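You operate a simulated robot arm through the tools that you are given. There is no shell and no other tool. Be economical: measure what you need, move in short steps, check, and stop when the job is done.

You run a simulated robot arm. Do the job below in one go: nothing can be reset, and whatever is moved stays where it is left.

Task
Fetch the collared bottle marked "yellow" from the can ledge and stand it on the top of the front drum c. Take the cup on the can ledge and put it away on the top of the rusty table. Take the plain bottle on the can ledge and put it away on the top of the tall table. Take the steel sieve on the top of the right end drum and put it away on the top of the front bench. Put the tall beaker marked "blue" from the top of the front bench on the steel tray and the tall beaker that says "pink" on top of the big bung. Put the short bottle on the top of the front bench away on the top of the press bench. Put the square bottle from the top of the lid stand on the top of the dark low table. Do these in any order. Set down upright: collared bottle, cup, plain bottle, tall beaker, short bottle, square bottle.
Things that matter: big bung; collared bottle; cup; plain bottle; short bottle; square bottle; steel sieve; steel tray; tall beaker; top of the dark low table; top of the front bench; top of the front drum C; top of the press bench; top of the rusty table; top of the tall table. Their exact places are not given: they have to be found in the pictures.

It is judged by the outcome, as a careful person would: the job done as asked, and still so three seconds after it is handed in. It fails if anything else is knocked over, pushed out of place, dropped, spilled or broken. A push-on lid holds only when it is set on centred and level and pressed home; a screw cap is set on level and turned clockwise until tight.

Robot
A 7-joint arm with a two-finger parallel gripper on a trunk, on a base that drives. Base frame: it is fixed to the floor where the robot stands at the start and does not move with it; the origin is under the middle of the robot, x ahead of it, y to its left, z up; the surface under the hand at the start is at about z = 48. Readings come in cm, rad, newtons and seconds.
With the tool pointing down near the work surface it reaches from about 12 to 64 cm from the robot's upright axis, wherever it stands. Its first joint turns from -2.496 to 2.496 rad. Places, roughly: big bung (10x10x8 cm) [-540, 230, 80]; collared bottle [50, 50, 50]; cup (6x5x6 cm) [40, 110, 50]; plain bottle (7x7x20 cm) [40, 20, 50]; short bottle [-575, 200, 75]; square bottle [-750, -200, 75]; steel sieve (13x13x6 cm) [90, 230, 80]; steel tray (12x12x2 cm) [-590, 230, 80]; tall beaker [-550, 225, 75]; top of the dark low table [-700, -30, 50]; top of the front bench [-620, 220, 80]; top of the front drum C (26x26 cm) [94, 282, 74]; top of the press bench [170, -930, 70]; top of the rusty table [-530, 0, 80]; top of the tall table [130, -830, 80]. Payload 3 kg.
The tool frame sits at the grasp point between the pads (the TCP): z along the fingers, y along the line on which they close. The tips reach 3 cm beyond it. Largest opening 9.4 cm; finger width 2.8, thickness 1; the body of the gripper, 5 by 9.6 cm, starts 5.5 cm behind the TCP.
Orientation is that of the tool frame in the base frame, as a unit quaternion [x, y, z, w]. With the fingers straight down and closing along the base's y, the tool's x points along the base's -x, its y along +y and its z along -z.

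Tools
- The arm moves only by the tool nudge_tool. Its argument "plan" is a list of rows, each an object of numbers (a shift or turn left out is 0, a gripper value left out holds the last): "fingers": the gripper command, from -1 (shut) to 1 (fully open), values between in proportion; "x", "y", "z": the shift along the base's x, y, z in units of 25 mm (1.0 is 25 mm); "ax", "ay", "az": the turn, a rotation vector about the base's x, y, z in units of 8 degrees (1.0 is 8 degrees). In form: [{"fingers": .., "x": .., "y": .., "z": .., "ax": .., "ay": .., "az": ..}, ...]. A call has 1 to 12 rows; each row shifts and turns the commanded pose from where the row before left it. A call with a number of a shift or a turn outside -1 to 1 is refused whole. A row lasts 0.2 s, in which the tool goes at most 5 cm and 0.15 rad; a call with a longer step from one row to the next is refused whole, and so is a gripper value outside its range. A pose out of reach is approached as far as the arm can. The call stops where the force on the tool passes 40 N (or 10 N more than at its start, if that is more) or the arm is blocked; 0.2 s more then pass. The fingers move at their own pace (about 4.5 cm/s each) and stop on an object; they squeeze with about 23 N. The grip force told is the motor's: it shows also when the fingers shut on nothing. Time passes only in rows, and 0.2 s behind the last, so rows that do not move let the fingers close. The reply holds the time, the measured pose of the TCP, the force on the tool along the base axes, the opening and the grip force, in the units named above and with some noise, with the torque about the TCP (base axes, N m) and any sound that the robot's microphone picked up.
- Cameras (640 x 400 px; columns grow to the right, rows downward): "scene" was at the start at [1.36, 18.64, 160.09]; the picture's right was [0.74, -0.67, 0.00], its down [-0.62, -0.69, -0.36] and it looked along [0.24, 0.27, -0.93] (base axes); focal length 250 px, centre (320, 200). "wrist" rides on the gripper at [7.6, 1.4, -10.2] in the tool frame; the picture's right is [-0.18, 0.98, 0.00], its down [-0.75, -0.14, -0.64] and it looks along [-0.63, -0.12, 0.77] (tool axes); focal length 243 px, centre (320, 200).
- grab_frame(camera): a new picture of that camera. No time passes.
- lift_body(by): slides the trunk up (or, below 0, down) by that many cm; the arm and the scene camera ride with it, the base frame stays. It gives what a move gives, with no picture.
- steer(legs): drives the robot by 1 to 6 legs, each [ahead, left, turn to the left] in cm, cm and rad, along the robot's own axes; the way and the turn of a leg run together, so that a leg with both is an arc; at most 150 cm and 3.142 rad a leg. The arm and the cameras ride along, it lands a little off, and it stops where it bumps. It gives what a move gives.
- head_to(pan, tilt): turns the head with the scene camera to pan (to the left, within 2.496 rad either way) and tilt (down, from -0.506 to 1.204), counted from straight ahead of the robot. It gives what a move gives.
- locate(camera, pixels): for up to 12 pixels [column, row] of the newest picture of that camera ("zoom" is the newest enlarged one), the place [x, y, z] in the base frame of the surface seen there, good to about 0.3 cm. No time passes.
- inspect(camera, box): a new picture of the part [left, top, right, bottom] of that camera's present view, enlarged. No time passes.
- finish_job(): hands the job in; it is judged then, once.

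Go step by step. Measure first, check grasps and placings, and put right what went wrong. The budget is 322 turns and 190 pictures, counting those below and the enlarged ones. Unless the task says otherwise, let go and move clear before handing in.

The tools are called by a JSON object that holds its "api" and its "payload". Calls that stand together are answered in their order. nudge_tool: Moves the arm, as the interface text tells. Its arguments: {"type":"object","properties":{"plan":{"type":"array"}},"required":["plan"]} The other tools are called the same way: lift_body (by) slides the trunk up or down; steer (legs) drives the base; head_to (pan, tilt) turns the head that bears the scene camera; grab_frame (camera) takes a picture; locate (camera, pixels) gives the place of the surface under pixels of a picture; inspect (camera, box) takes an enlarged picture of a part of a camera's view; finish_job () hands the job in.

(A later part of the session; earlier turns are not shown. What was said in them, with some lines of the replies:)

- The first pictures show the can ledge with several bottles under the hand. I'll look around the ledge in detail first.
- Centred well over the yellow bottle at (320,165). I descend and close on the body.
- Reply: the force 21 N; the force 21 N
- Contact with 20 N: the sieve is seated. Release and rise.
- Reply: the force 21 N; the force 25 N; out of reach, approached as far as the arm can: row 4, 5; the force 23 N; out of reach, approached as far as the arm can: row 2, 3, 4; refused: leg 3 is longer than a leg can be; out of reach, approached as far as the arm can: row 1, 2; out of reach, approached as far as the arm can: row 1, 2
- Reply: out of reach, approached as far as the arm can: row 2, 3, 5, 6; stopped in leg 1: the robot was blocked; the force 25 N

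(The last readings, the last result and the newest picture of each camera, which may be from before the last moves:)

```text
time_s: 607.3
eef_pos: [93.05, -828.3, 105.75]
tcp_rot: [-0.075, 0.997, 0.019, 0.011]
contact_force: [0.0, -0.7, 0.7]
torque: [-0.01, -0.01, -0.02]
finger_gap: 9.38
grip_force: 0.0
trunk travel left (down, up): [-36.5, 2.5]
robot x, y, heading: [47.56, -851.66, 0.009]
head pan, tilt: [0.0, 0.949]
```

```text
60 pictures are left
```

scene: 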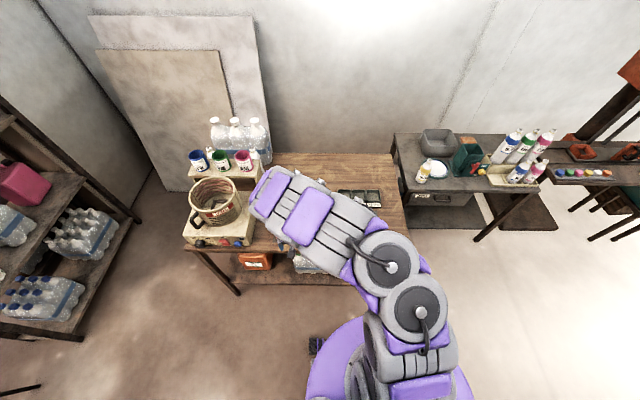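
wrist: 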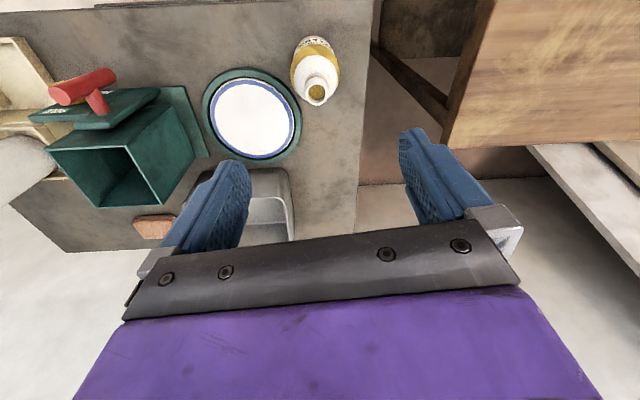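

{"api": "nudge_tool", "payload": {"plan": [{"y": -1}, {"y": -1}, {"y": -1}, {"y": -1}, {"y": -1}, {"y": -1}, {"y": -1}, {"y": -1}, {"y": -1}, {"y": -1}, {"y": -1}, {"y": -1}]}}

{"api": "nudge_tool", "payload": {"plan": [{"y": -1}, {"y": -1}, {"y": -1}, {"y": -1}, {"y": -1}, {"y": -1}]}}

{"api": "grab_frame", "payload": {"camera": "scene"}}

{"api": "inspect", "payload": {"camera": "scene", "box": [230, 140, 430, 290]}}

```text
time_s: 609.9
eef_pos: [92.82, -858.06, 105.55]
tcp_rot: [-0.076, 0.997, 0.019, 0.011]
contact_force: [0.5, -0.2, 1.2]
torque: [0.05, 0.0, 0.01]
finger_gap: 9.41
grip_force: 0.1
trunk travel left (down, up): [-36.5, 2.5]
robot x, y, heading: [47.47, -851.96, 0.017]
head pan, tilt: [0.0, 0.949]
```

```text
time_s: 611.3
eef_pos: [92.74, -873.25, 105.72]
tcp_rot: [-0.076, 0.997, 0.02, 0.01]
contact_force: [-0.4, 0.0, 0.4]
torque: [0.05, -0.01, -0.03]
finger_gap: 9.43
grip_force: 0.0
trunk travel left (down, up): [-36.5, 2.5]
robot x, y, heading: [47.68, -851.68, 0.011]
head pan, tilt: [0.0, 0.949]
```

```text
59 pictures are left
```

scene: 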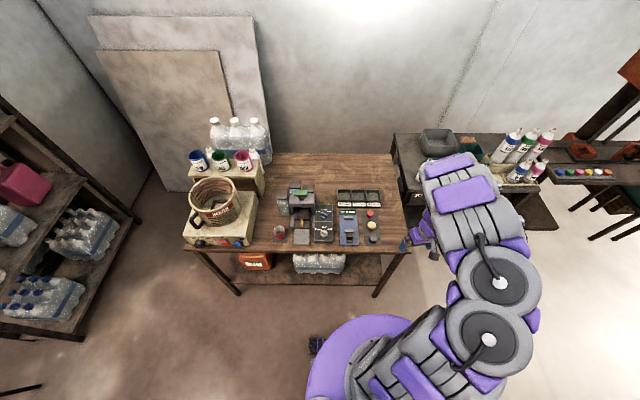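

```text
2.67 times, centred on (330, 215) of scene
```

zoom: 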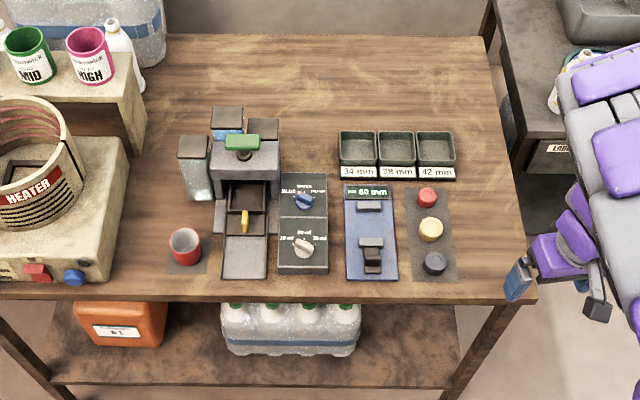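

{"api": "locate", "payload": {"camera": "zoom", "pixels": [[490, 230], [455, 230], [520, 230], [500, 290], [490, 180], [460, 150], [510, 200], [535, 295], [155, 230], [490, 120]]}}

```text
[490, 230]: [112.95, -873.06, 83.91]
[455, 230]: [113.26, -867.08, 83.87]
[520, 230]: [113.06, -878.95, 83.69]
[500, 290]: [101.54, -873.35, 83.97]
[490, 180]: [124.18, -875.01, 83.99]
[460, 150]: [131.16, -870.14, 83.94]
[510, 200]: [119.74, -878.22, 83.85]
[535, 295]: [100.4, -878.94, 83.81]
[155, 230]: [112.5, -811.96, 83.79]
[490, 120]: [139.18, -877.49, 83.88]
```

{"api": "steer", "payload": {"legs": [[-8, 0, 0], [0, 0, 1.56], [90, 0, 0], [55, 74, 0], [55, 74, 0], [90, 52, 0]]}}

{"api": "steer", "payload": {"legs": [[110, 30, 0], [100, 25, 0], [55, 25, 0], [43, 98, 0], [52, 25, 0], [120, 0, 0]]}}

```text
time_s: 634.2
eef_pos: [-124.56, -511.11, 105.62]
tcp_rot: [0.746, -0.666, -0.02, 0.004]
contact_force: [0.5, 0.3, 0.3]
torque: [0.01, 0.01, -0.01]
finger_gap: 9.4
grip_force: 0.1
trunk travel left (down, up): [-36.5, 2.5]
robot x, y, heading: [-147.39, -555.41, 1.547]
head pan, tilt: [0.0, 0.949]
```

```text
time_s: 649.2
eef_pos: [-196.04, -241.01, 103.34]
tcp_rot: [-0.701, 0.707, 0.093, -0.008]
contact_force: [-0.2, -2.4, 2.4]
torque: [0.15, -0.01, -0.06]
finger_gap: 9.41
grip_force: 0.0
trunk travel left (down, up): [-36.5, 2.5]
robot x, y, heading: [-228.63, -284.31, 1.531]
head pan, tilt: [0.0, 0.949]
stopped in leg 4: the robot was blocked; the commanded pose is now the measured one
```

{"api": "head_to", "payload": {"pan": -0.4, "tilt": 0.8}}

{"api": "grab_frame", "payload": {"camera": "scene"}}

{"api": "grab_frame", "payload": {"camera": "wrist"}}

```text
time_s: 650.1
eef_pos: [-198.36, -239.87, 103.73]
tcp_rot: [-0.692, 0.717, 0.088, -0.002]
contact_force: [1.7, -1.4, 0.1]
torque: [0.1, 0.03, 0.0]
finger_gap: 9.41
grip_force: 0.0
trunk travel left (down, up): [-36.5, 2.5]
robot x, y, heading: [-229.15, -284.15, 1.528]
head pan, tilt: [-0.4, 0.799]
```

```text
57 pictures are left
```

scene: 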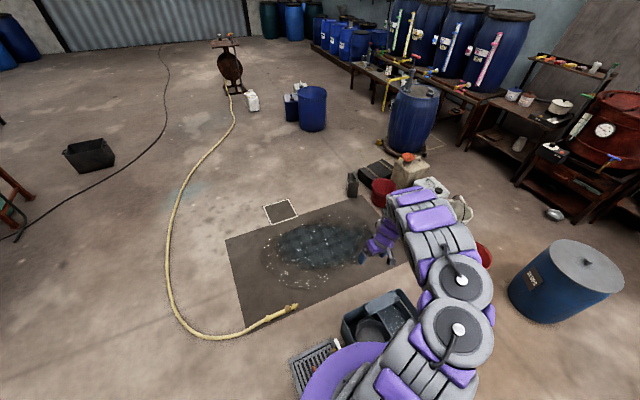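

```text
56 pictures are left
```

wrist: 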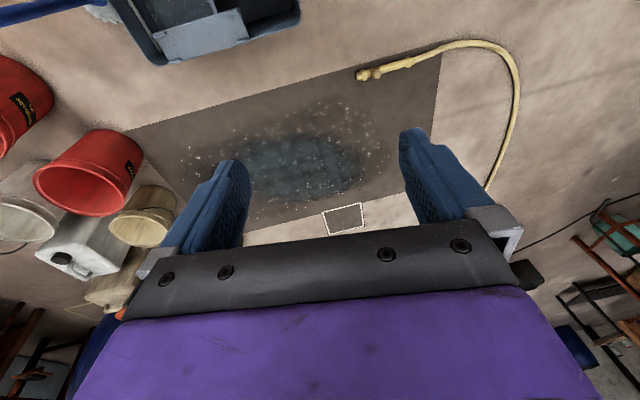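

{"api": "steer", "payload": {"legs": [[-30, 0, 0]]}}

{"api": "head_to", "payload": {"pan": -0.3, "tilt": 0.9}}

{"api": "grab_frame", "payload": {"camera": "scene"}}

```text
time_s: 650.8
eef_pos: [-198.28, -238.69, 102.41]
tcp_rot: [-0.698, 0.713, 0.07, -0.012]
contact_force: [-1.1, 1.3, -0.4]
torque: [-0.06, -0.04, -0.02]
finger_gap: 9.4
grip_force: 0.0
trunk travel left (down, up): [-36.5, 2.5]
robot x, y, heading: [-228.97, -284.24, 1.531]
head pan, tilt: [-0.4, 0.799]
stopped in leg 1: the robot was blocked; the commanded pose is now the measured one
```

```text
time_s: 651.5
eef_pos: [-198.88, -238.59, 102.53]
tcp_rot: [0.715, -0.696, -0.055, 0.012]
contact_force: [-0.4, 2.2, -0.5]
torque: [-0.07, -0.05, 0.0]
finger_gap: 9.4
grip_force: 0.1
trunk travel left (down, up): [-36.5, 2.5]
robot x, y, heading: [-228.94, -284.09, 1.536]
head pan, tilt: [-0.3, 0.901]
```

```text
55 pictures are left
```

scene: 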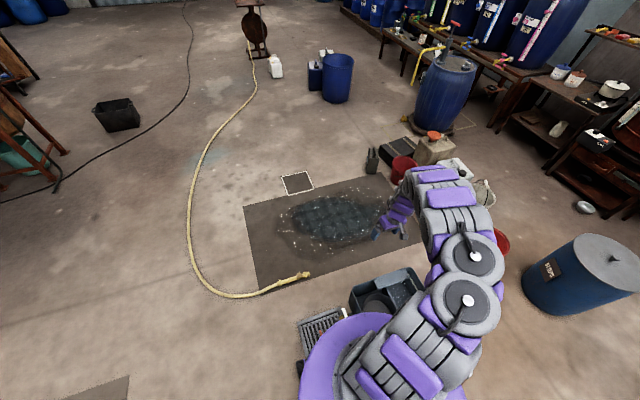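

{"api": "steer", "payload": {"legs": [[0, -12, 0]]}}

{"api": "grab_frame", "payload": {"camera": "wrist"}}

{"api": "inspect", "payload": {"camera": "scene", "box": [290, 150, 530, 330]}}

```text
time_s: 652.2
eef_pos: [-193.81, -237.25, 100.08]
tcp_rot: [-0.701, 0.71, 0.06, -0.027]
contact_force: [-1.0, 0.6, -0.4]
torque: [0.0, -0.02, -0.03]
finger_gap: 9.41
grip_force: 0.1
trunk travel left (down, up): [-36.5, 2.5]
robot x, y, heading: [-228.67, -284.7, 1.532]
head pan, tilt: [-0.3, 0.901]
stopped in leg 1: the robot was blocked; the commanded pose is now the measured one
```

```text
54 pictures are left
```

wrist: 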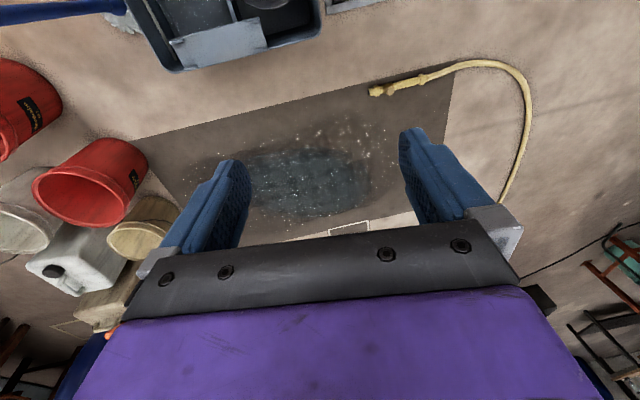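

```text
2.22 times, centred on (410, 240) of scene
```

zoom: 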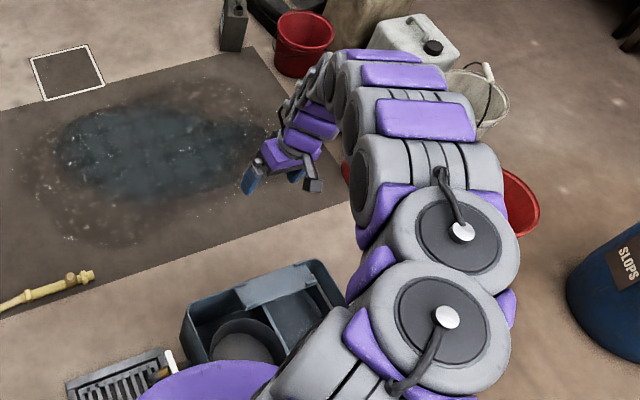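

{"api": "locate", "payload": {"camera": "wrist", "pixels": [[125, 20], [60, 12], [10, 16], [215, 45], [310, 20], [150, 5]]}}

{"api": "locate", "payload": {"camera": "zoom", "pixels": [[190, 300], [330, 265], [335, 300], [250, 340], [120, 375], [185, 360], [285, 370]]}}

{"api": "head_to", "payload": {"pan": 0.6, "tilt": 1.2}}

{"api": "grab_frame", "payload": {"camera": "scene"}}

```text
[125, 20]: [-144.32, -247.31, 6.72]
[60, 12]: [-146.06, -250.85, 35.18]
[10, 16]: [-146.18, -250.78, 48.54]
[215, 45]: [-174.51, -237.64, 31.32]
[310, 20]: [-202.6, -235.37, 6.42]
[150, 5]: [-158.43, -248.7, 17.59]
```

```text
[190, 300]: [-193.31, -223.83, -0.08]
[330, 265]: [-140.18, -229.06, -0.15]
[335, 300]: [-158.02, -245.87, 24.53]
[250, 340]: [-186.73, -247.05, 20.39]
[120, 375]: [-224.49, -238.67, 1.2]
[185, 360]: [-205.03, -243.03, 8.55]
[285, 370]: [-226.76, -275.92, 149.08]
```

```text
time_s: 653.4
eef_pos: [-193.14, -237.67, 99.99]
tcp_rot: [-0.7, 0.711, 0.061, -0.028]
contact_force: [0.2, 0.1, -0.2]
torque: [-0.01, 0.0, 0.0]
finger_gap: 9.4
grip_force: 0.0
trunk travel left (down, up): [-36.5, 2.5]
robot x, y, heading: [-228.49, -284.65, 1.531]
head pan, tilt: [0.6, 1.201]
```

```text
52 pictures are left
```

scene: 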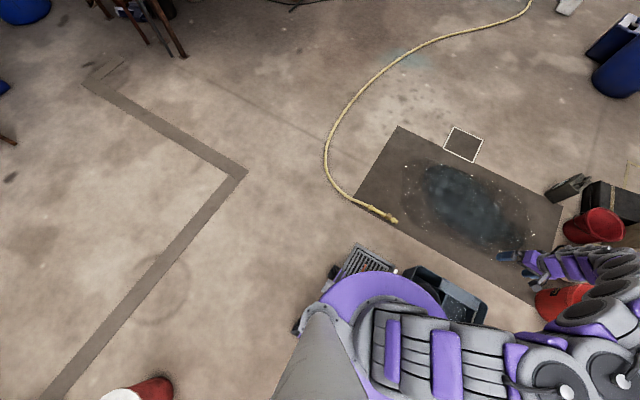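

{"api": "nudge_tool", "payload": {"plan": [{"z": 0.5}, {"z": 0.5}, {}]}}

{"api": "steer", "payload": {"legs": [[-5, 0, 0]]}}

```text
time_s: 654.2
eef_pos: [-193.21, -237.61, 102.73]
tcp_rot: [-0.701, 0.71, 0.062, -0.027]
contact_force: [-0.3, -0.7, -0.7]
torque: [0.01, -0.03, 0.04]
finger_gap: 9.42
grip_force: 0.0
trunk travel left (down, up): [-36.5, 2.5]
robot x, y, heading: [-228.16, -284.76, 1.522]
head pan, tilt: [0.6, 1.201]
```

```text
time_s: 655.1
eef_pos: [-193.58, -243.23, 102.83]
tcp_rot: [-0.699, 0.712, 0.06, -0.027]
contact_force: [-0.1, -0.8, 0.9]
torque: [0.03, -0.08, -0.01]
finger_gap: 9.4
grip_force: 0.0
trunk travel left (down, up): [-36.5, 2.5]
robot x, y, heading: [-228.28, -290.13, 1.522]
head pan, tilt: [0.6, 1.201]
```

{"api": "steer", "payload": {"legs": [[-30, 0, 0]]}}

{"api": "head_to", "payload": {"pan": -0.1, "tilt": 0.9}}

{"api": "grab_frame", "payload": {"camera": "scene"}}

```text
time_s: 657.2
eef_pos: [-190.21, -273.51, 100.88]
tcp_rot: [-0.697, 0.712, 0.074, -0.041]
contact_force: [0.3, -0.3, 0.5]
torque: [0.13, 0.04, -0.04]
finger_gap: 9.39
grip_force: 0.1
trunk travel left (down, up): [-36.5, 2.5]
robot x, y, heading: [-229.73, -320.86, 1.52]
head pan, tilt: [0.6, 1.201]
```

```text
time_s: 658.3
eef_pos: [-191.92, -273.54, 101.4]
tcp_rot: [-0.697, 0.713, 0.067, -0.037]
contact_force: [0.4, -0.2, -0.5]
torque: [0.02, -0.02, -0.03]
finger_gap: 9.41
grip_force: 0.0
trunk travel left (down, up): [-36.5, 2.5]
robot x, y, heading: [-229.56, -320.53, 1.52]
head pan, tilt: [-0.099, 0.901]
```

```text
51 pictures are left
```

scene: 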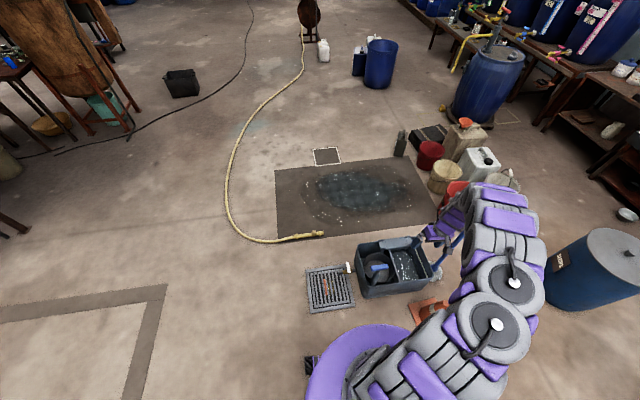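

{"api": "inspect", "payload": {"camera": "scene", "box": [290, 200, 490, 340]}}

{"api": "locate", "payload": {"camera": "scene", "pixels": [[378, 266], [350, 268], [358, 245], [415, 240], [432, 278], [425, 305], [330, 290], [452, 243], [440, 268], [462, 235]]}}

```text
2.86 times, centred on (390, 270) of scene
```

zoom: 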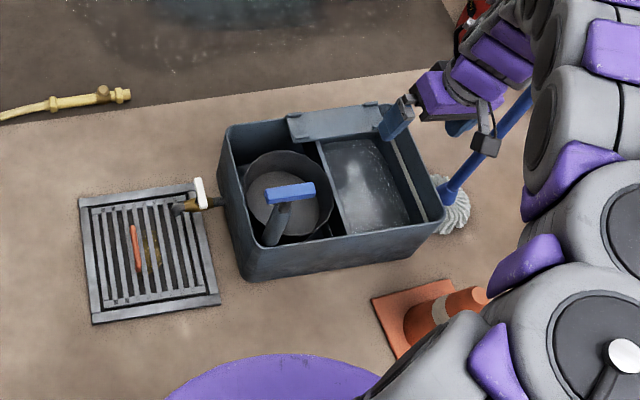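

```text
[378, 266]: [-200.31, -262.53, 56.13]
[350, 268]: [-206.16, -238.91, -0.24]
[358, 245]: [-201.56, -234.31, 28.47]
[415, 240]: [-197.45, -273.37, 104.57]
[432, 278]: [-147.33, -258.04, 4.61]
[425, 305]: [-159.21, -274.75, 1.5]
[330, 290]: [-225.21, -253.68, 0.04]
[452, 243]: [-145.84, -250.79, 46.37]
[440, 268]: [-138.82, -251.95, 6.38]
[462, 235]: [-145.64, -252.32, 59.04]
```

{"api": "nudge_tool", "payload": {"plan": [{"ay": -0.55, "ax": -0.16, "x": -0.5}, {"ay": -0.5, "ax": -0.16, "x": -1}, {"x": -1}, {"x": -1}, {"x": -1}, {"x": -1}, {"x": -1}, {"x": -1}, {"x": -1}, {}]}}

{"api": "steer", "payload": {"legs": [[28, 22, 0.04], [40, 90, 0]]}}

```text
time_s: 660.5
eef_pos: [-213.39, -273.34, 101.52]
tcp_rot: [-0.7, 0.715, 0.0, 0.003]
contact_force: [-0.5, -0.2, 0.7]
torque: [0.02, -0.01, -0.01]
finger_gap: 9.4
grip_force: 0.1
trunk travel left (down, up): [-36.5, 2.5]
robot x, y, heading: [-229.71, -321.12, 1.522]
head pan, tilt: [-0.099, 0.901]
```

```text
time_s: 667.4
eef_pos: [-319.74, -201.62, 101.26]
tcp_rot: [-0.697, 0.718, 0.004, -0.003]
contact_force: [1.0, -0.9, 0.4]
torque: [0.05, 0.05, -0.01]
finger_gap: 9.39
grip_force: 0.1
trunk travel left (down, up): [-36.5, 2.5]
robot x, y, heading: [-337.71, -248.89, 1.514]
head pan, tilt: [-0.099, 0.901]
```

{"api": "steer", "payload": {"legs": [[50, 30, 0.057], [140, 0, 0], [80, -47, 0], [130, -15, 0], [150, 0, 0], [10, 0, 0]]}}

```text
time_s: 695.9
eef_pos: [-285.39, 361.3, 101.54]
tcp_rot: [-0.699, 0.715, 0.0, 0.003]
contact_force: [0.1, 0.2, 0.4]
torque: [0.0, 0.0, 0.0]
finger_gap: 9.41
grip_force: 0.0
trunk travel left (down, up): [-36.5, 2.5]
robot x, y, heading: [-301.79, 313.96, 1.521]
head pan, tilt: [-0.099, 0.901]
```

{"api": "steer", "payload": {"legs": [[0, 0, -1.521], [145, 0, 0], [140, 0, 0], [0, -150, 0], [0, -140, 0]]}}

{"api": "head_to", "payload": {"pan": -0.5, "tilt": 0.9}}

{"api": "grab_frame", "payload": {"camera": "scene"}}

{"api": "grab_frame", "payload": {"camera": "wrist"}}

```text
time_s: 726.8
eef_pos: [40.31, 25.33, 101.65]
tcp_rot: [-0.014, 1.0, -0.001, 0.002]
contact_force: [0.1, -0.4, -0.6]
torque: [-0.02, -0.03, -0.01]
finger_gap: 9.39
grip_force: 0.1
trunk travel left (down, up): [-36.5, 2.5]
robot x, y, heading: [-7.69, 39.43, -0.005]
head pan, tilt: [-0.099, 0.901]
```

```text
time_s: 727.7
eef_pos: [40.19, 25.45, 101.63]
tcp_rot: [-0.014, 1.0, -0.002, 0.003]
contact_force: [0.3, 0.6, -0.4]
torque: [-0.01, 0.03, -0.01]
finger_gap: 9.37
grip_force: 0.0
trunk travel left (down, up): [-36.5, 2.5]
robot x, y, heading: [-7.68, 39.43, -0.004]
head pan, tilt: [-0.499, 0.901]
```

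```text
49 pictures are left
```

scene: 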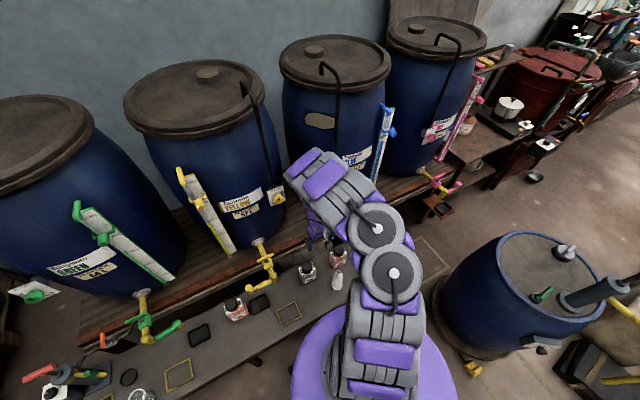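

```text
48 pictures are left
```

wrist: 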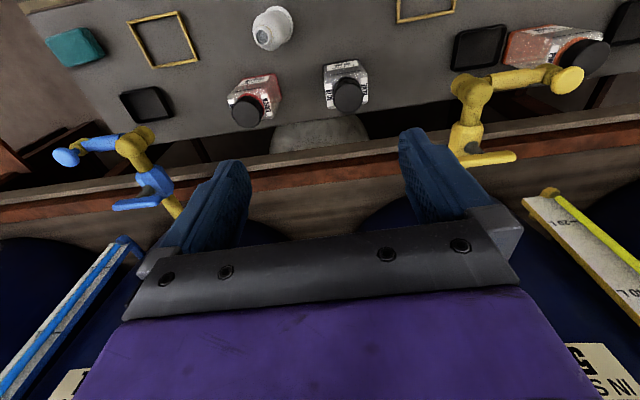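

{"api": "inspect", "payload": {"camera": "wrist", "box": [220, 0, 330, 70]}}

{"api": "locate", "payload": {"camera": "wrist", "pixels": [[272, 28], [264, 38], [255, 32], [285, 20], [278, 10], [262, 45], [245, 108], [345, 92]]}}

```text
5.71 times, centred on (275, 35) of wrist
```

zoom: 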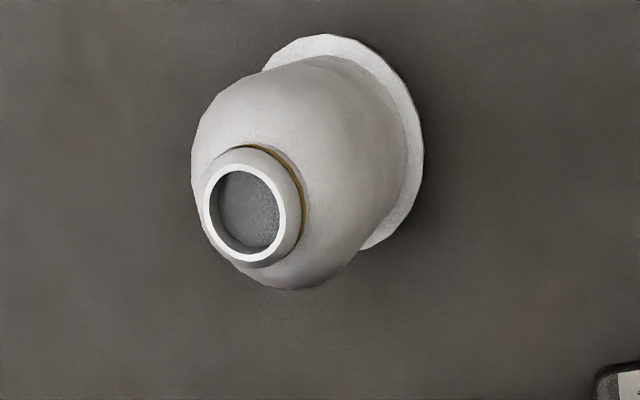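

```text
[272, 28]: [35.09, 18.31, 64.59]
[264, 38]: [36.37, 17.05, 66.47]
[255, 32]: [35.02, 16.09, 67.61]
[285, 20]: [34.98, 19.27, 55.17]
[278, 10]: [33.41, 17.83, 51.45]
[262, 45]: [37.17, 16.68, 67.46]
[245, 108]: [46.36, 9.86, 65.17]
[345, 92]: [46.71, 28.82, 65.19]
```

{"api": "nudge_tool", "payload": {"plan": [{"x": -0.8, "y": -1}, {"x": -0.76, "y": -1}, {"y": -1}, {"y": -0.24}, {}]}}

{"api": "lift_body", "payload": {"by": -24}}

{"api": "grab_frame", "payload": {"camera": "wrist"}}

```text
time_s: 728.9
eef_pos: [36.23, 17.33, 101.76]
tcp_rot: [-0.013, 1.0, -0.002, 0.002]
contact_force: [-0.5, 1.2, -0.1]
torque: [0.03, -0.02, -0.03]
finger_gap: 9.38
grip_force: 0.1
trunk travel left (down, up): [-36.5, 2.5]
robot x, y, heading: [-7.58, 39.19, 0.002]
head pan, tilt: [-0.499, 0.901]
```

```text
time_s: 731.4
eef_pos: [36.17, 17.22, 77.74]
tcp_rot: [-0.014, 1.0, -0.002, 0.004]
contact_force: [0.3, 0.1, -0.7]
torque: [-0.01, 0.01, -0.01]
finger_gap: 9.41
grip_force: 0.1
trunk travel left (down, up): [-12.5, 26.5]
robot x, y, heading: [-7.84, 39.37, 0.003]
head pan, tilt: [-0.499, 0.901]
```

```text
46 pictures are left
```

wrist: 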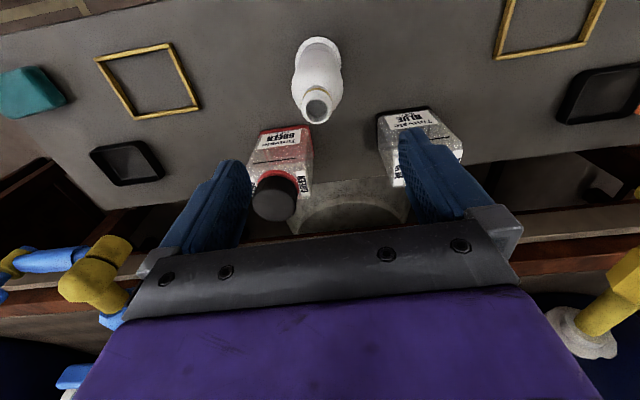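

{"api": "locate", "payload": {"camera": "wrist", "pixels": [[317, 105], [303, 105], [332, 105], [318, 92], [293, 80], [342, 75], [318, 80], [318, 60], [301, 50], [337, 50]]}}

{"api": "inspect", "payload": {"camera": "wrist", "box": [270, 30, 370, 130]}}

```text
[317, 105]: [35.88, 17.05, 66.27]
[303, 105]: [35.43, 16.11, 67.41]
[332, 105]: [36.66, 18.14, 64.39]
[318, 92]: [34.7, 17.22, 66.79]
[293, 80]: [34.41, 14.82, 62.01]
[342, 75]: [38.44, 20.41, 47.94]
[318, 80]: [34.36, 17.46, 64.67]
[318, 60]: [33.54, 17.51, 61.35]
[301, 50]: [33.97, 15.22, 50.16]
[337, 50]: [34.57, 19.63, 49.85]
```

```text
4.00 times, centred on (320, 80) of wrist
```

zoom: 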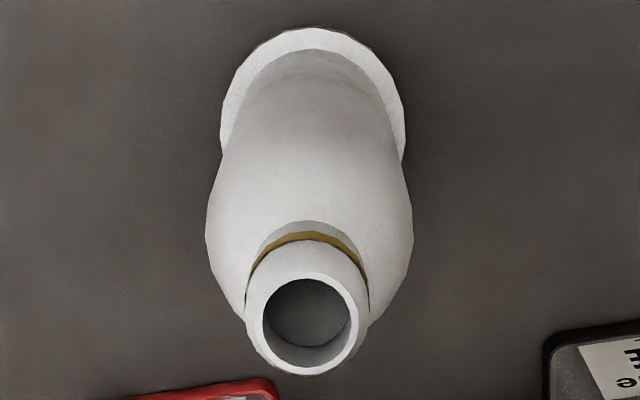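

{"api": "nudge_tool", "payload": {"plan": [{"z": -1}, {"z": -1}, {"z": -1}, {"z": -1}, {"z": -1}, {"z": -0.6}, {"z": -0.4}, {}]}}

{"api": "nudge_tool", "payload": {"plan": [{"fingers": -1}, {}, {}, {}]}}

{"api": "grab_frame", "payload": {"camera": "wrist"}}

```text
time_s: 733.2
eef_pos: [36.19, 17.43, 64.51]
tcp_rot: [-0.014, 1.0, 0.0, 0.003]
contact_force: [0.3, -0.4, 0.8]
torque: [0.0, 0.01, -0.05]
finger_gap: 9.4
grip_force: 0.0
out of reach, approached as far as the arm can: row 6, 7
trunk travel left (down, up): [-12.5, 26.5]
robot x, y, heading: [-7.76, 39.29, 0.006]
head pan, tilt: [-0.499, 0.901]
```

```text
time_s: 734.2
eef_pos: [36.04, 17.41, 64.64]
tcp_rot: [-0.015, 1.0, -0.001, 0.003]
contact_force: [-1.8, 0.7, 0.5]
torque: [0.08, 0.04, 0.02]
finger_gap: 5.25
grip_force: 23.1
trunk travel left (down, up): [-12.5, 26.5]
robot x, y, heading: [-8.01, 39.22, 0.001]
head pan, tilt: [-0.499, 0.901]
```

```text
44 pictures are left
```

wrist: 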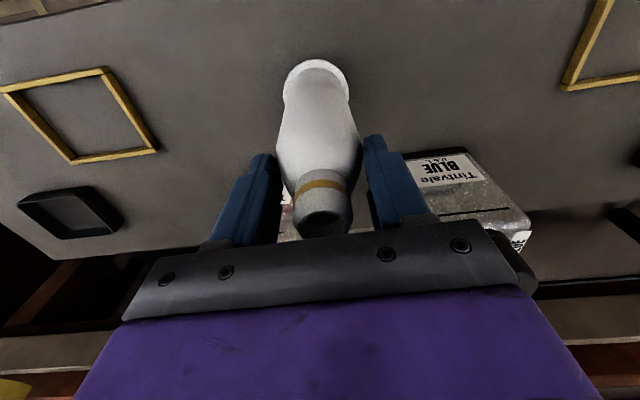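

{"api": "nudge_tool", "payload": {"plan": [{"fingers": 0.6}, {}, {}]}}

{"api": "lift_body", "payload": {"by": -1.8}}

{"api": "nudge_tool", "payload": {"plan": [{"fingers": -1}, {}, {}, {}]}}

{"api": "lift_body", "payload": {"by": 12}}

{"api": "grab_frame", "payload": {"camera": "wrist"}}

```text
time_s: 735.0
eef_pos: [36.07, 17.5, 64.47]
tcp_rot: [-0.014, 1.0, -0.001, 0.003]
contact_force: [0.1, 0.1, -0.9]
torque: [-0.01, -0.01, -0.02]
finger_gap: 7.52
grip_force: 0.1
trunk travel left (down, up): [-12.5, 26.5]
robot x, y, heading: [-7.6, 39.36, 0.003]
head pan, tilt: [-0.499, 0.901]
```

```text
time_s: 735.6
eef_pos: [36.12, 17.4, 62.64]
tcp_rot: [-0.014, 1.0, -0.001, 0.004]
contact_force: [-0.8, 0.8, 0.6]
torque: [0.01, 0.01, -0.01]
finger_gap: 7.54
grip_force: 0.0
trunk travel left (down, up): [-10.7, 28.3]
robot x, y, heading: [-7.59, 39.39, 0.003]
head pan, tilt: [-0.499, 0.901]
```

```text
time_s: 736.6
eef_pos: [35.97, 17.42, 62.53]
tcp_rot: [-0.014, 1.0, -0.001, 0.003]
contact_force: [0.5, -0.4, 0.3]
torque: [-0.06, -0.02, -0.02]
finger_gap: 5.27
grip_force: 23.0
trunk travel left (down, up): [-10.7, 28.3]
robot x, y, heading: [-7.73, 39.46, 0.005]
head pan, tilt: [-0.499, 0.901]
```

```text
time_s: 738.1
eef_pos: [36.11, 17.48, 74.64]
tcp_rot: [-0.014, 1.0, -0.001, 0.003]
contact_force: [0.2, -0.6, -0.8]
torque: [0.02, -0.03, -0.01]
finger_gap: 5.24
grip_force: 22.6
trunk travel left (down, up): [-22.7, 16.3]
robot x, y, heading: [-7.5, 39.36, 0.001]
head pan, tilt: [-0.499, 0.901]
```

```text
43 pictures are left
```

wrist: 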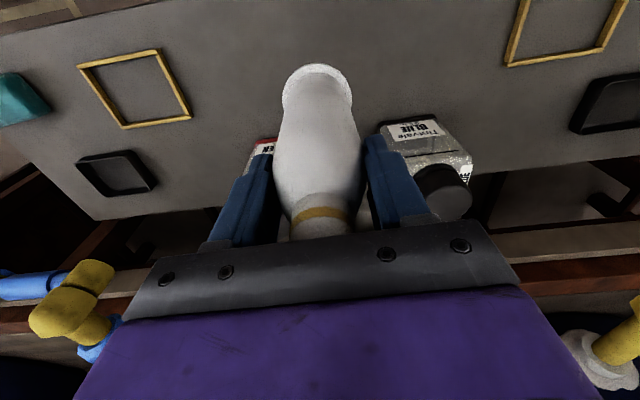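

{"api": "nudge_tool", "payload": {"plan": [{"z": 0.6}, {"z": 1}, {"z": 1}, {"z": 1}, {"z": 1}, {"z": 1}, {"z": 1}, {"z": 0.6}, {"y": 1}, {"y": 1}, {"y": 1}, {"y": 1}]}}

{"api": "lift_body", "payload": {"by": 16}}

{"api": "nudge_tool", "payload": {"plan": [{"y": 1}, {"y": 1}, {"y": 1}, {"y": 1}, {}]}}

{"api": "steer", "payload": {"legs": [[-10, 0, 0], [0, 140, 0], [0, 135, 0], [0, 0, 1.5], [0, 140, 0.02], [0, 145, 0]]}}

```text
time_s: 740.7
eef_pos: [35.98, 27.55, 92.92]
tcp_rot: [-0.013, 1.0, -0.001, 0.003]
contact_force: [-0.9, -1.0, -1.0]
torque: [0.01, 0.01, -0.01]
finger_gap: 5.23
grip_force: 23.2
trunk travel left (down, up): [-22.7, 16.3]
robot x, y, heading: [-7.74, 39.4, 0.002]
head pan, tilt: [-0.499, 0.901]
```

```text
time_s: 742.5
eef_pos: [35.85, 27.36, 108.91]
tcp_rot: [-0.014, 1.0, -0.002, 0.004]
contact_force: [-0.4, 0.5, -1.1]
torque: [-0.03, 0.0, -0.03]
finger_gap: 5.24
grip_force: 22.8
trunk travel left (down, up): [-38.7, 0.3]
robot x, y, heading: [-7.67, 39.48, -0.0]
head pan, tilt: [-0.499, 0.901]
```

```text
time_s: 743.8
eef_pos: [35.89, 37.69, 109.15]
tcp_rot: [-0.013, 1.0, -0.002, 0.004]
contact_force: [0.0, 0.2, -0.7]
torque: [-0.02, -0.02, 0.0]
finger_gap: 5.25
grip_force: 22.8
trunk travel left (down, up): [-38.7, 0.3]
robot x, y, heading: [-8.17, 39.13, -0.001]
head pan, tilt: [-0.499, 0.901]
```

```text
time_s: 774.8
eef_pos: [-304.54, 358.59, 109.15]
tcp_rot: [0.712, -0.702, -0.003, -0.003]
contact_force: [0.5, -0.5, 0.0]
torque: [-0.01, 0.01, 0.01]
finger_gap: 5.21
grip_force: 23.5
trunk travel left (down, up): [-38.7, 0.3]
robot x, y, heading: [-307.47, 314.38, 1.558]
head pan, tilt: [-0.499, 0.901]
```

{"api": "steer", "payload": {"legs": [[0, 0, -3.13], [150, 7, 0], [144, -18, 0], [80, -47, 0], [140, 0, 0], [60, 30, 0]]}}

```text
refused: leg 2 is longer than a leg can be; nothing moved
```

{"api": "steer", "payload": {"legs": [[0, 0, -3.13], [149, 7, 0], [144, -18, 0], [80, -47, 0], [140, 0, 0], [60, 30, 0]]}}

```text
time_s: 810.9
eef_pos: [-322.32, -307.8, 109.19]
tcp_rot: [0.697, 0.717, -0.003, 0.002]
contact_force: [0.9, -0.3, -0.9]
torque: [0.02, -0.01, 0.01]
finger_gap: 5.22
grip_force: 23.3
trunk travel left (down, up): [-38.7, 0.3]
robot x, y, heading: [-320.37, -263.92, -1.57]
head pan, tilt: [-0.499, 0.901]
```

{"api": "steer", "payload": {"legs": [[33, 80, 0], [55, 25, 0], [100, 25, 0], [110, 70, 0], [80, 40, 0], [60, 60, 0]]}}

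```text
time_s: 815.2
eef_pos: [-245.39, -339.36, 110.08]
tcp_rot: [0.702, 0.713, -0.012, 0.003]
contact_force: [2.7, -1.5, -1.2]
torque: [0.06, 0.11, -0.01]
finger_gap: 5.18
grip_force: 22.7
trunk travel left (down, up): [-38.7, 0.3]
robot x, y, heading: [-244.19, -296.92, -1.579]
head pan, tilt: [-0.499, 0.901]
stopped in leg 1: the robot was blocked; the commanded pose is now the measured one
```

{"api": "head_to", "payload": {"pan": 0.7, "tilt": 0.9}}

{"api": "grab_frame", "payload": {"camera": "scene"}}

{"api": "grab_frame", "payload": {"camera": "wrist"}}

```text
time_s: 816.6
eef_pos: [-253.65, -339.59, 109.74]
tcp_rot: [0.707, 0.707, 0.006, 0.022]
contact_force: [-1.1, 0.6, -1.4]
torque: [-0.04, -0.06, -0.01]
finger_gap: 5.17
grip_force: 23.2
trunk travel left (down, up): [-38.7, 0.3]
robot x, y, heading: [-246.06, -296.84, -1.573]
head pan, tilt: [0.7, 0.901]
```

```text
42 pictures are left
```

scene: 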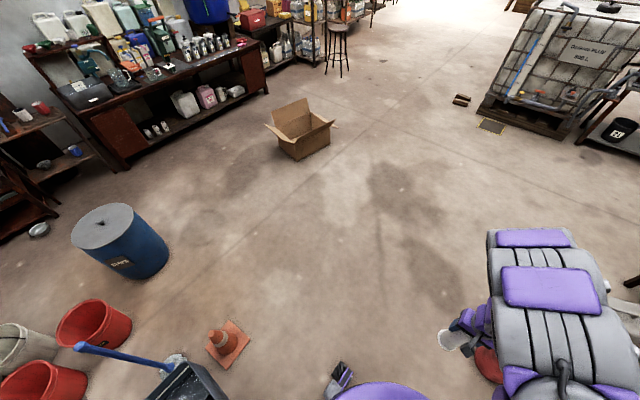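

```text
41 pictures are left
```

wrist: 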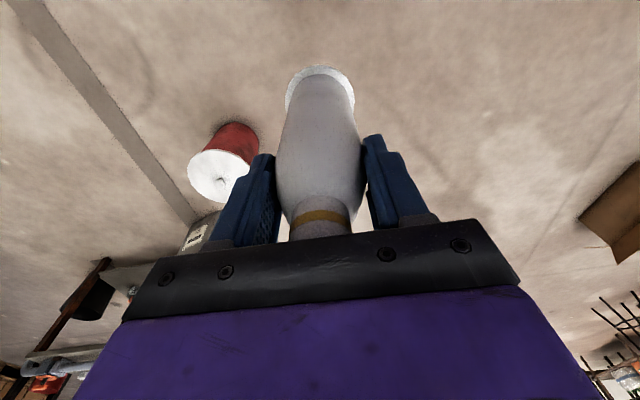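

{"api": "locate", "payload": {"camera": "scene", "pixels": [[195, 370], [230, 395], [165, 390], [90, 348], [160, 362], [228, 340], [340, 375], [490, 365]]}}

{"api": "head_to", "payload": {"pan": 1.5, "tilt": 1.1}}

{"api": "grab_frame", "payload": {"camera": "scene"}}

```text
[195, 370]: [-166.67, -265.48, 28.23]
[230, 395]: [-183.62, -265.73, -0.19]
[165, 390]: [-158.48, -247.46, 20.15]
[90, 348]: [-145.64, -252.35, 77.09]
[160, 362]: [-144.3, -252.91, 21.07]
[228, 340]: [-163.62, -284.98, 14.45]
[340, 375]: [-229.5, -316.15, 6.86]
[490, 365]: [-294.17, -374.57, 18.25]
```

```text
time_s: 817.7
eef_pos: [-248.9, -339.5, 109.91]
tcp_rot: [0.705, 0.709, -0.004, 0.012]
contact_force: [-0.1, 0.2, -0.8]
torque: [0.01, 0.03, -0.01]
finger_gap: 5.19
grip_force: 22.9
trunk travel left (down, up): [-38.7, 0.3]
robot x, y, heading: [-244.93, -296.87, -1.58]
head pan, tilt: [1.499, 1.1]
```

```text
40 pictures are left
```

scene: 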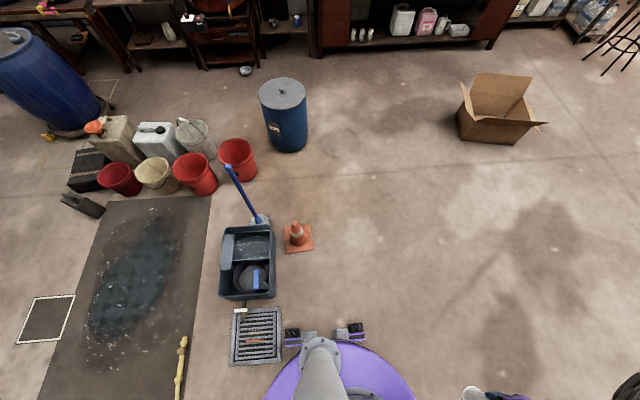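

{"api": "steer", "payload": {"legs": [[6, 0, 0], [14, 0, 0]]}}

```text
time_s: 819.6
eef_pos: [-246.67, -359.82, 109.94]
tcp_rot: [0.703, 0.711, -0.009, 0.004]
contact_force: [2.3, -1.9, -1.0]
torque: [0.07, 0.05, 0.02]
finger_gap: 5.18
grip_force: 22.8
trunk travel left (down, up): [-38.7, 0.3]
robot x, y, heading: [-244.26, -317.5, -1.582]
head pan, tilt: [1.499, 1.1]
```

{"api": "steer", "payload": {"legs": [[48, 35, 0.01], [90, 25, 0], [110, 70, 0], [80, 40, 0], [70, 70, 0], [60, 35, 0]]}}

{"api": "head_to", "payload": {"pan": 0.7, "tilt": 0.7}}

{"api": "grab_frame", "payload": {"camera": "wrist"}}

```text
time_s: 846.0
eef_pos: [31.63, -813.43, 109.95]
tcp_rot: [0.697, 0.717, -0.004, 0.011]
contact_force: [0.0, 0.6, -1.8]
torque: [0.01, -0.01, -0.03]
finger_gap: 5.17
grip_force: 22.7
trunk travel left (down, up): [-38.7, 0.3]
robot x, y, heading: [34.24, -770.98, -1.563]
head pan, tilt: [1.499, 1.1]
```

```text
time_s: 847.2
eef_pos: [34.02, -813.22, 110.03]
tcp_rot: [0.696, 0.718, -0.01, 0.004]
contact_force: [0.0, 0.2, -1.4]
torque: [0.02, -0.02, -0.03]
finger_gap: 5.18
grip_force: 23.8
trunk travel left (down, up): [-38.7, 0.3]
robot x, y, heading: [35.0, -770.89, -1.556]
head pan, tilt: [0.7, 0.7]
```

```text
39 pictures are left
```

wrist: 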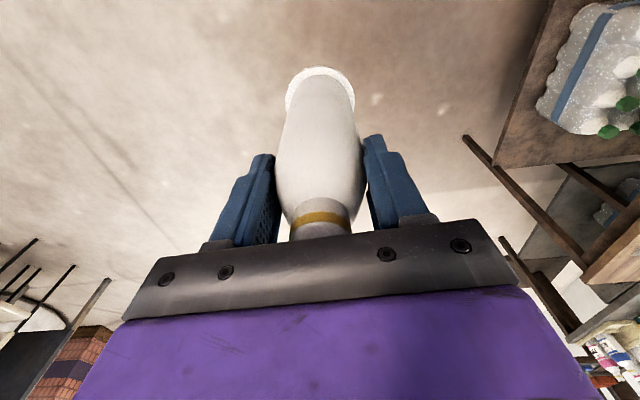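

{"api": "steer", "payload": {"legs": [[101, 0, 0], [0, 0, 1.56], [24, 0, 0]]}}

{"api": "head_to", "payload": {"pan": 0.4, "tilt": 0.9}}

{"api": "grab_frame", "payload": {"camera": "scene"}}

{"api": "grab_frame", "payload": {"camera": "wrist"}}

```text
time_s: 857.8
eef_pos: [102.68, -872.56, 109.95]
tcp_rot: [-0.038, 0.999, 0.0, 0.01]
contact_force: [-0.2, 0.8, -0.2]
torque: [0.05, 0.02, 0.01]
finger_gap: 5.2
grip_force: 23.3
trunk travel left (down, up): [-38.7, 0.3]
robot x, y, heading: [60.2, -872.9, 0.06]
head pan, tilt: [0.7, 0.7]
```

```text
time_s: 858.6
eef_pos: [102.52, -872.92, 110.07]
tcp_rot: [-0.038, 0.999, 0.001, 0.011]
contact_force: [-0.6, -0.6, -1.6]
torque: [0.02, 0.01, 0.0]
finger_gap: 5.19
grip_force: 22.6
trunk travel left (down, up): [-38.7, 0.3]
robot x, y, heading: [59.9, -872.66, 0.059]
head pan, tilt: [0.4, 0.901]
```

```text
38 pictures are left
```

scene: 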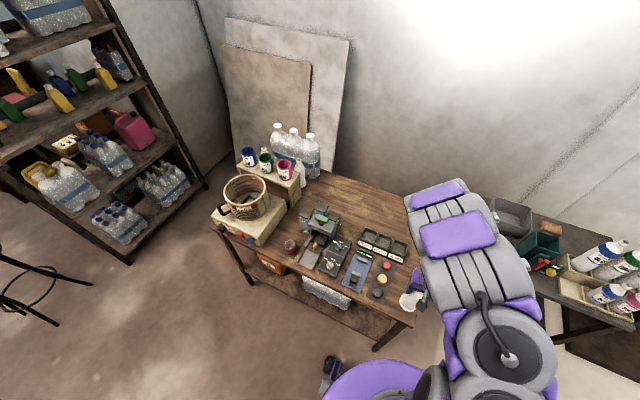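

```text
37 pictures are left
```

wrist: 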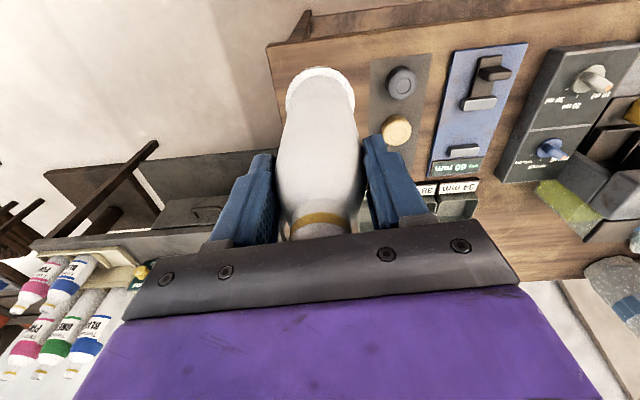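

{"api": "locate", "payload": {"camera": "wrist", "pixels": [[372, 70], [372, 110], [272, 60], [280, 110], [275, 45], [400, 80], [310, 50]]}}

{"api": "locate", "payload": {"camera": "scene", "pixels": [[392, 285], [395, 298], [370, 300], [405, 265], [414, 317], [410, 300], [400, 320]]}}

```text
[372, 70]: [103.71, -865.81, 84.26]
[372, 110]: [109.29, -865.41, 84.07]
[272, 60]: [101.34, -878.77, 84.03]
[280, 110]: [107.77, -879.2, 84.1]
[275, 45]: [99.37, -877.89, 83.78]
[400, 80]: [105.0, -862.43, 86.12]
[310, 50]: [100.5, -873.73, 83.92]
```

```text
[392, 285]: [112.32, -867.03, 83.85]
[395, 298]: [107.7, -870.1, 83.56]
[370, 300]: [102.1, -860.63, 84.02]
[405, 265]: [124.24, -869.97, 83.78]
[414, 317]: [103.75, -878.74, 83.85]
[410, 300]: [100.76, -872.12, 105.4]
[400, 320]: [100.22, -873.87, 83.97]
```

{"api": "nudge_tool", "payload": {"plan": [{"x": 0.7}, {"x": 0.9}, {"x": 0.9}, {"x": 0.5}, {}]}}

{"api": "lift_body", "payload": {"by": -9}}

{"api": "grab_frame", "payload": {"camera": "wrist"}}

```text
time_s: 859.8
eef_pos: [110.22, -873.0, 109.98]
tcp_rot: [-0.039, 0.999, 0.0, 0.012]
contact_force: [-0.1, 0.1, -0.4]
torque: [0.01, -0.01, 0.01]
finger_gap: 5.2
grip_force: 22.7
trunk travel left (down, up): [-38.7, 0.3]
robot x, y, heading: [60.12, -873.06, 0.061]
head pan, tilt: [0.4, 0.901]
```

```text
time_s: 861.0
eef_pos: [110.28, -873.02, 100.93]
tcp_rot: [-0.038, 0.999, 0.001, 0.012]
contact_force: [-0.1, 0.6, -1.6]
torque: [0.01, 0.01, 0.01]
finger_gap: 5.18
grip_force: 22.7
trunk travel left (down, up): [-29.7, 9.3]
robot x, y, heading: [60.49, -873.28, 0.06]
head pan, tilt: [0.4, 0.901]
```

```text
36 pictures are left
```

wrist: 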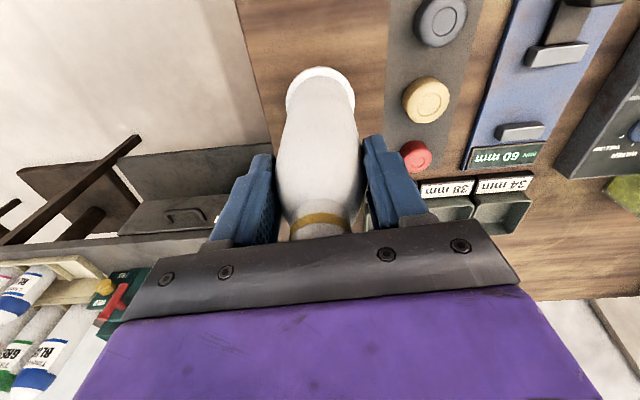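

{"api": "nudge_tool", "payload": {"plan": [{"ay": 0.15, "z": -0.4}, {"z": -0.3}, {"z": -0.15}, {"z": -0.1}, {}]}}

```text
time_s: 862.2
eef_pos: [110.16, -872.94, 98.69]
tcp_rot: [-0.039, 0.999, 0.002, 0.0]
contact_force: [-2.1, 0.8, 21.9]
torque: [0.04, -0.08, -0.01]
finger_gap: 5.21
grip_force: 23.2
trunk travel left (down, up): [-29.7, 9.3]
robot x, y, heading: [60.16, -873.1, 0.055]
head pan, tilt: [0.4, 0.901]
```

{"api": "nudge_tool", "payload": {"plan": [{"z": 0.06}, {"fingers": 0.4}, {}, {"fingers": 0.9}, {}, {"z": 0.4}, {"z": 0.8}, {"z": 1}, {"z": 1}, {}]}}

{"api": "lift_body", "payload": {"by": 9}}

{"api": "grab_frame", "payload": {"camera": "wrist"}}

```text
time_s: 864.4
eef_pos: [110.3, -872.82, 106.6]
tcp_rot: [-0.038, 0.999, 0.001, 0.0]
contact_force: [0.4, 0.5, 0.6]
torque: [0.01, -0.03, 0.01]
finger_gap: 8.94
grip_force: 0.1
trunk travel left (down, up): [-29.7, 9.3]
robot x, y, heading: [59.96, -872.86, 0.06]
head pan, tilt: [0.4, 0.901]
```

```text
time_s: 865.7
eef_pos: [110.36, -872.88, 115.59]
tcp_rot: [-0.038, 0.999, 0.002, 0.0]
contact_force: [0.2, -0.7, 0.3]
torque: [0.0, -0.02, -0.01]
finger_gap: 8.94
grip_force: 0.0
trunk travel left (down, up): [-38.7, 0.3]
robot x, y, heading: [60.15, -873.05, 0.065]
head pan, tilt: [0.4, 0.901]
```

```text
35 pictures are left
```

wrist: 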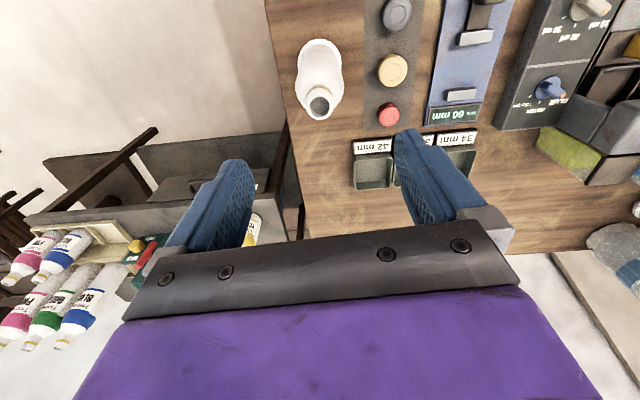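

{"api": "steer", "payload": {"legs": [[-35, 0, 0]]}}

{"api": "head_to", "payload": {"pan": -0.1, "tilt": 0.7}}

{"api": "grab_frame", "payload": {"camera": "scene"}}

```text
time_s: 868.0
eef_pos: [74.64, -874.67, 115.73]
tcp_rot: [-0.043, 0.999, 0.002, 0.001]
contact_force: [-0.1, -0.4, 0.3]
torque: [0.0, -0.02, -0.01]
finger_gap: 8.94
grip_force: 0.2
trunk travel left (down, up): [-38.7, 0.3]
robot x, y, heading: [24.2, -875.44, 0.071]
head pan, tilt: [0.4, 0.901]
```

```text
time_s: 868.9
eef_pos: [74.5, -874.67, 115.69]
tcp_rot: [-0.043, 0.999, 0.001, 0.002]
contact_force: [-0.3, -0.4, 0.4]
torque: [-0.01, 0.01, 0.01]
finger_gap: 8.91
grip_force: 0.0
trunk travel left (down, up): [-38.7, 0.3]
robot x, y, heading: [24.36, -875.63, 0.068]
head pan, tilt: [-0.099, 0.7]
```

```text
34 pictures are left
```

scene: 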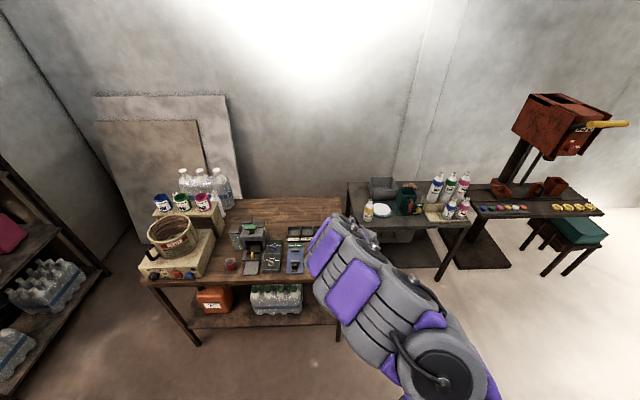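

The latest picture shows the short bottle upright on the press bench at (368,210). The wrist view just before it showed the plain bottle upright on the tall table. Each of the other items looked in place when I set it down, and the arm is clear, so I'm handing in.

{"api": "finish_job", "payload": {}}

```text
The job is handed in.
```

I moved all eight items to the places you asked for, set the bottles, cup and beakers down upright, and handed the job in. I checked each one in a picture right after letting go, but did not go back to look at the earlier ones.

- **Bumps while driving:** the robot was blocked once beside the press bench. It was also blocked several times near the mop cart. In later pictures nothing had fallen over. I could not confirm that the broom by the cart and the press bench are exactly where they were.
- **Short bottle:** I took this to be the white bottle with the gold band on the front bench. The other two bottles there were marked "LARGE" and "SMALL".
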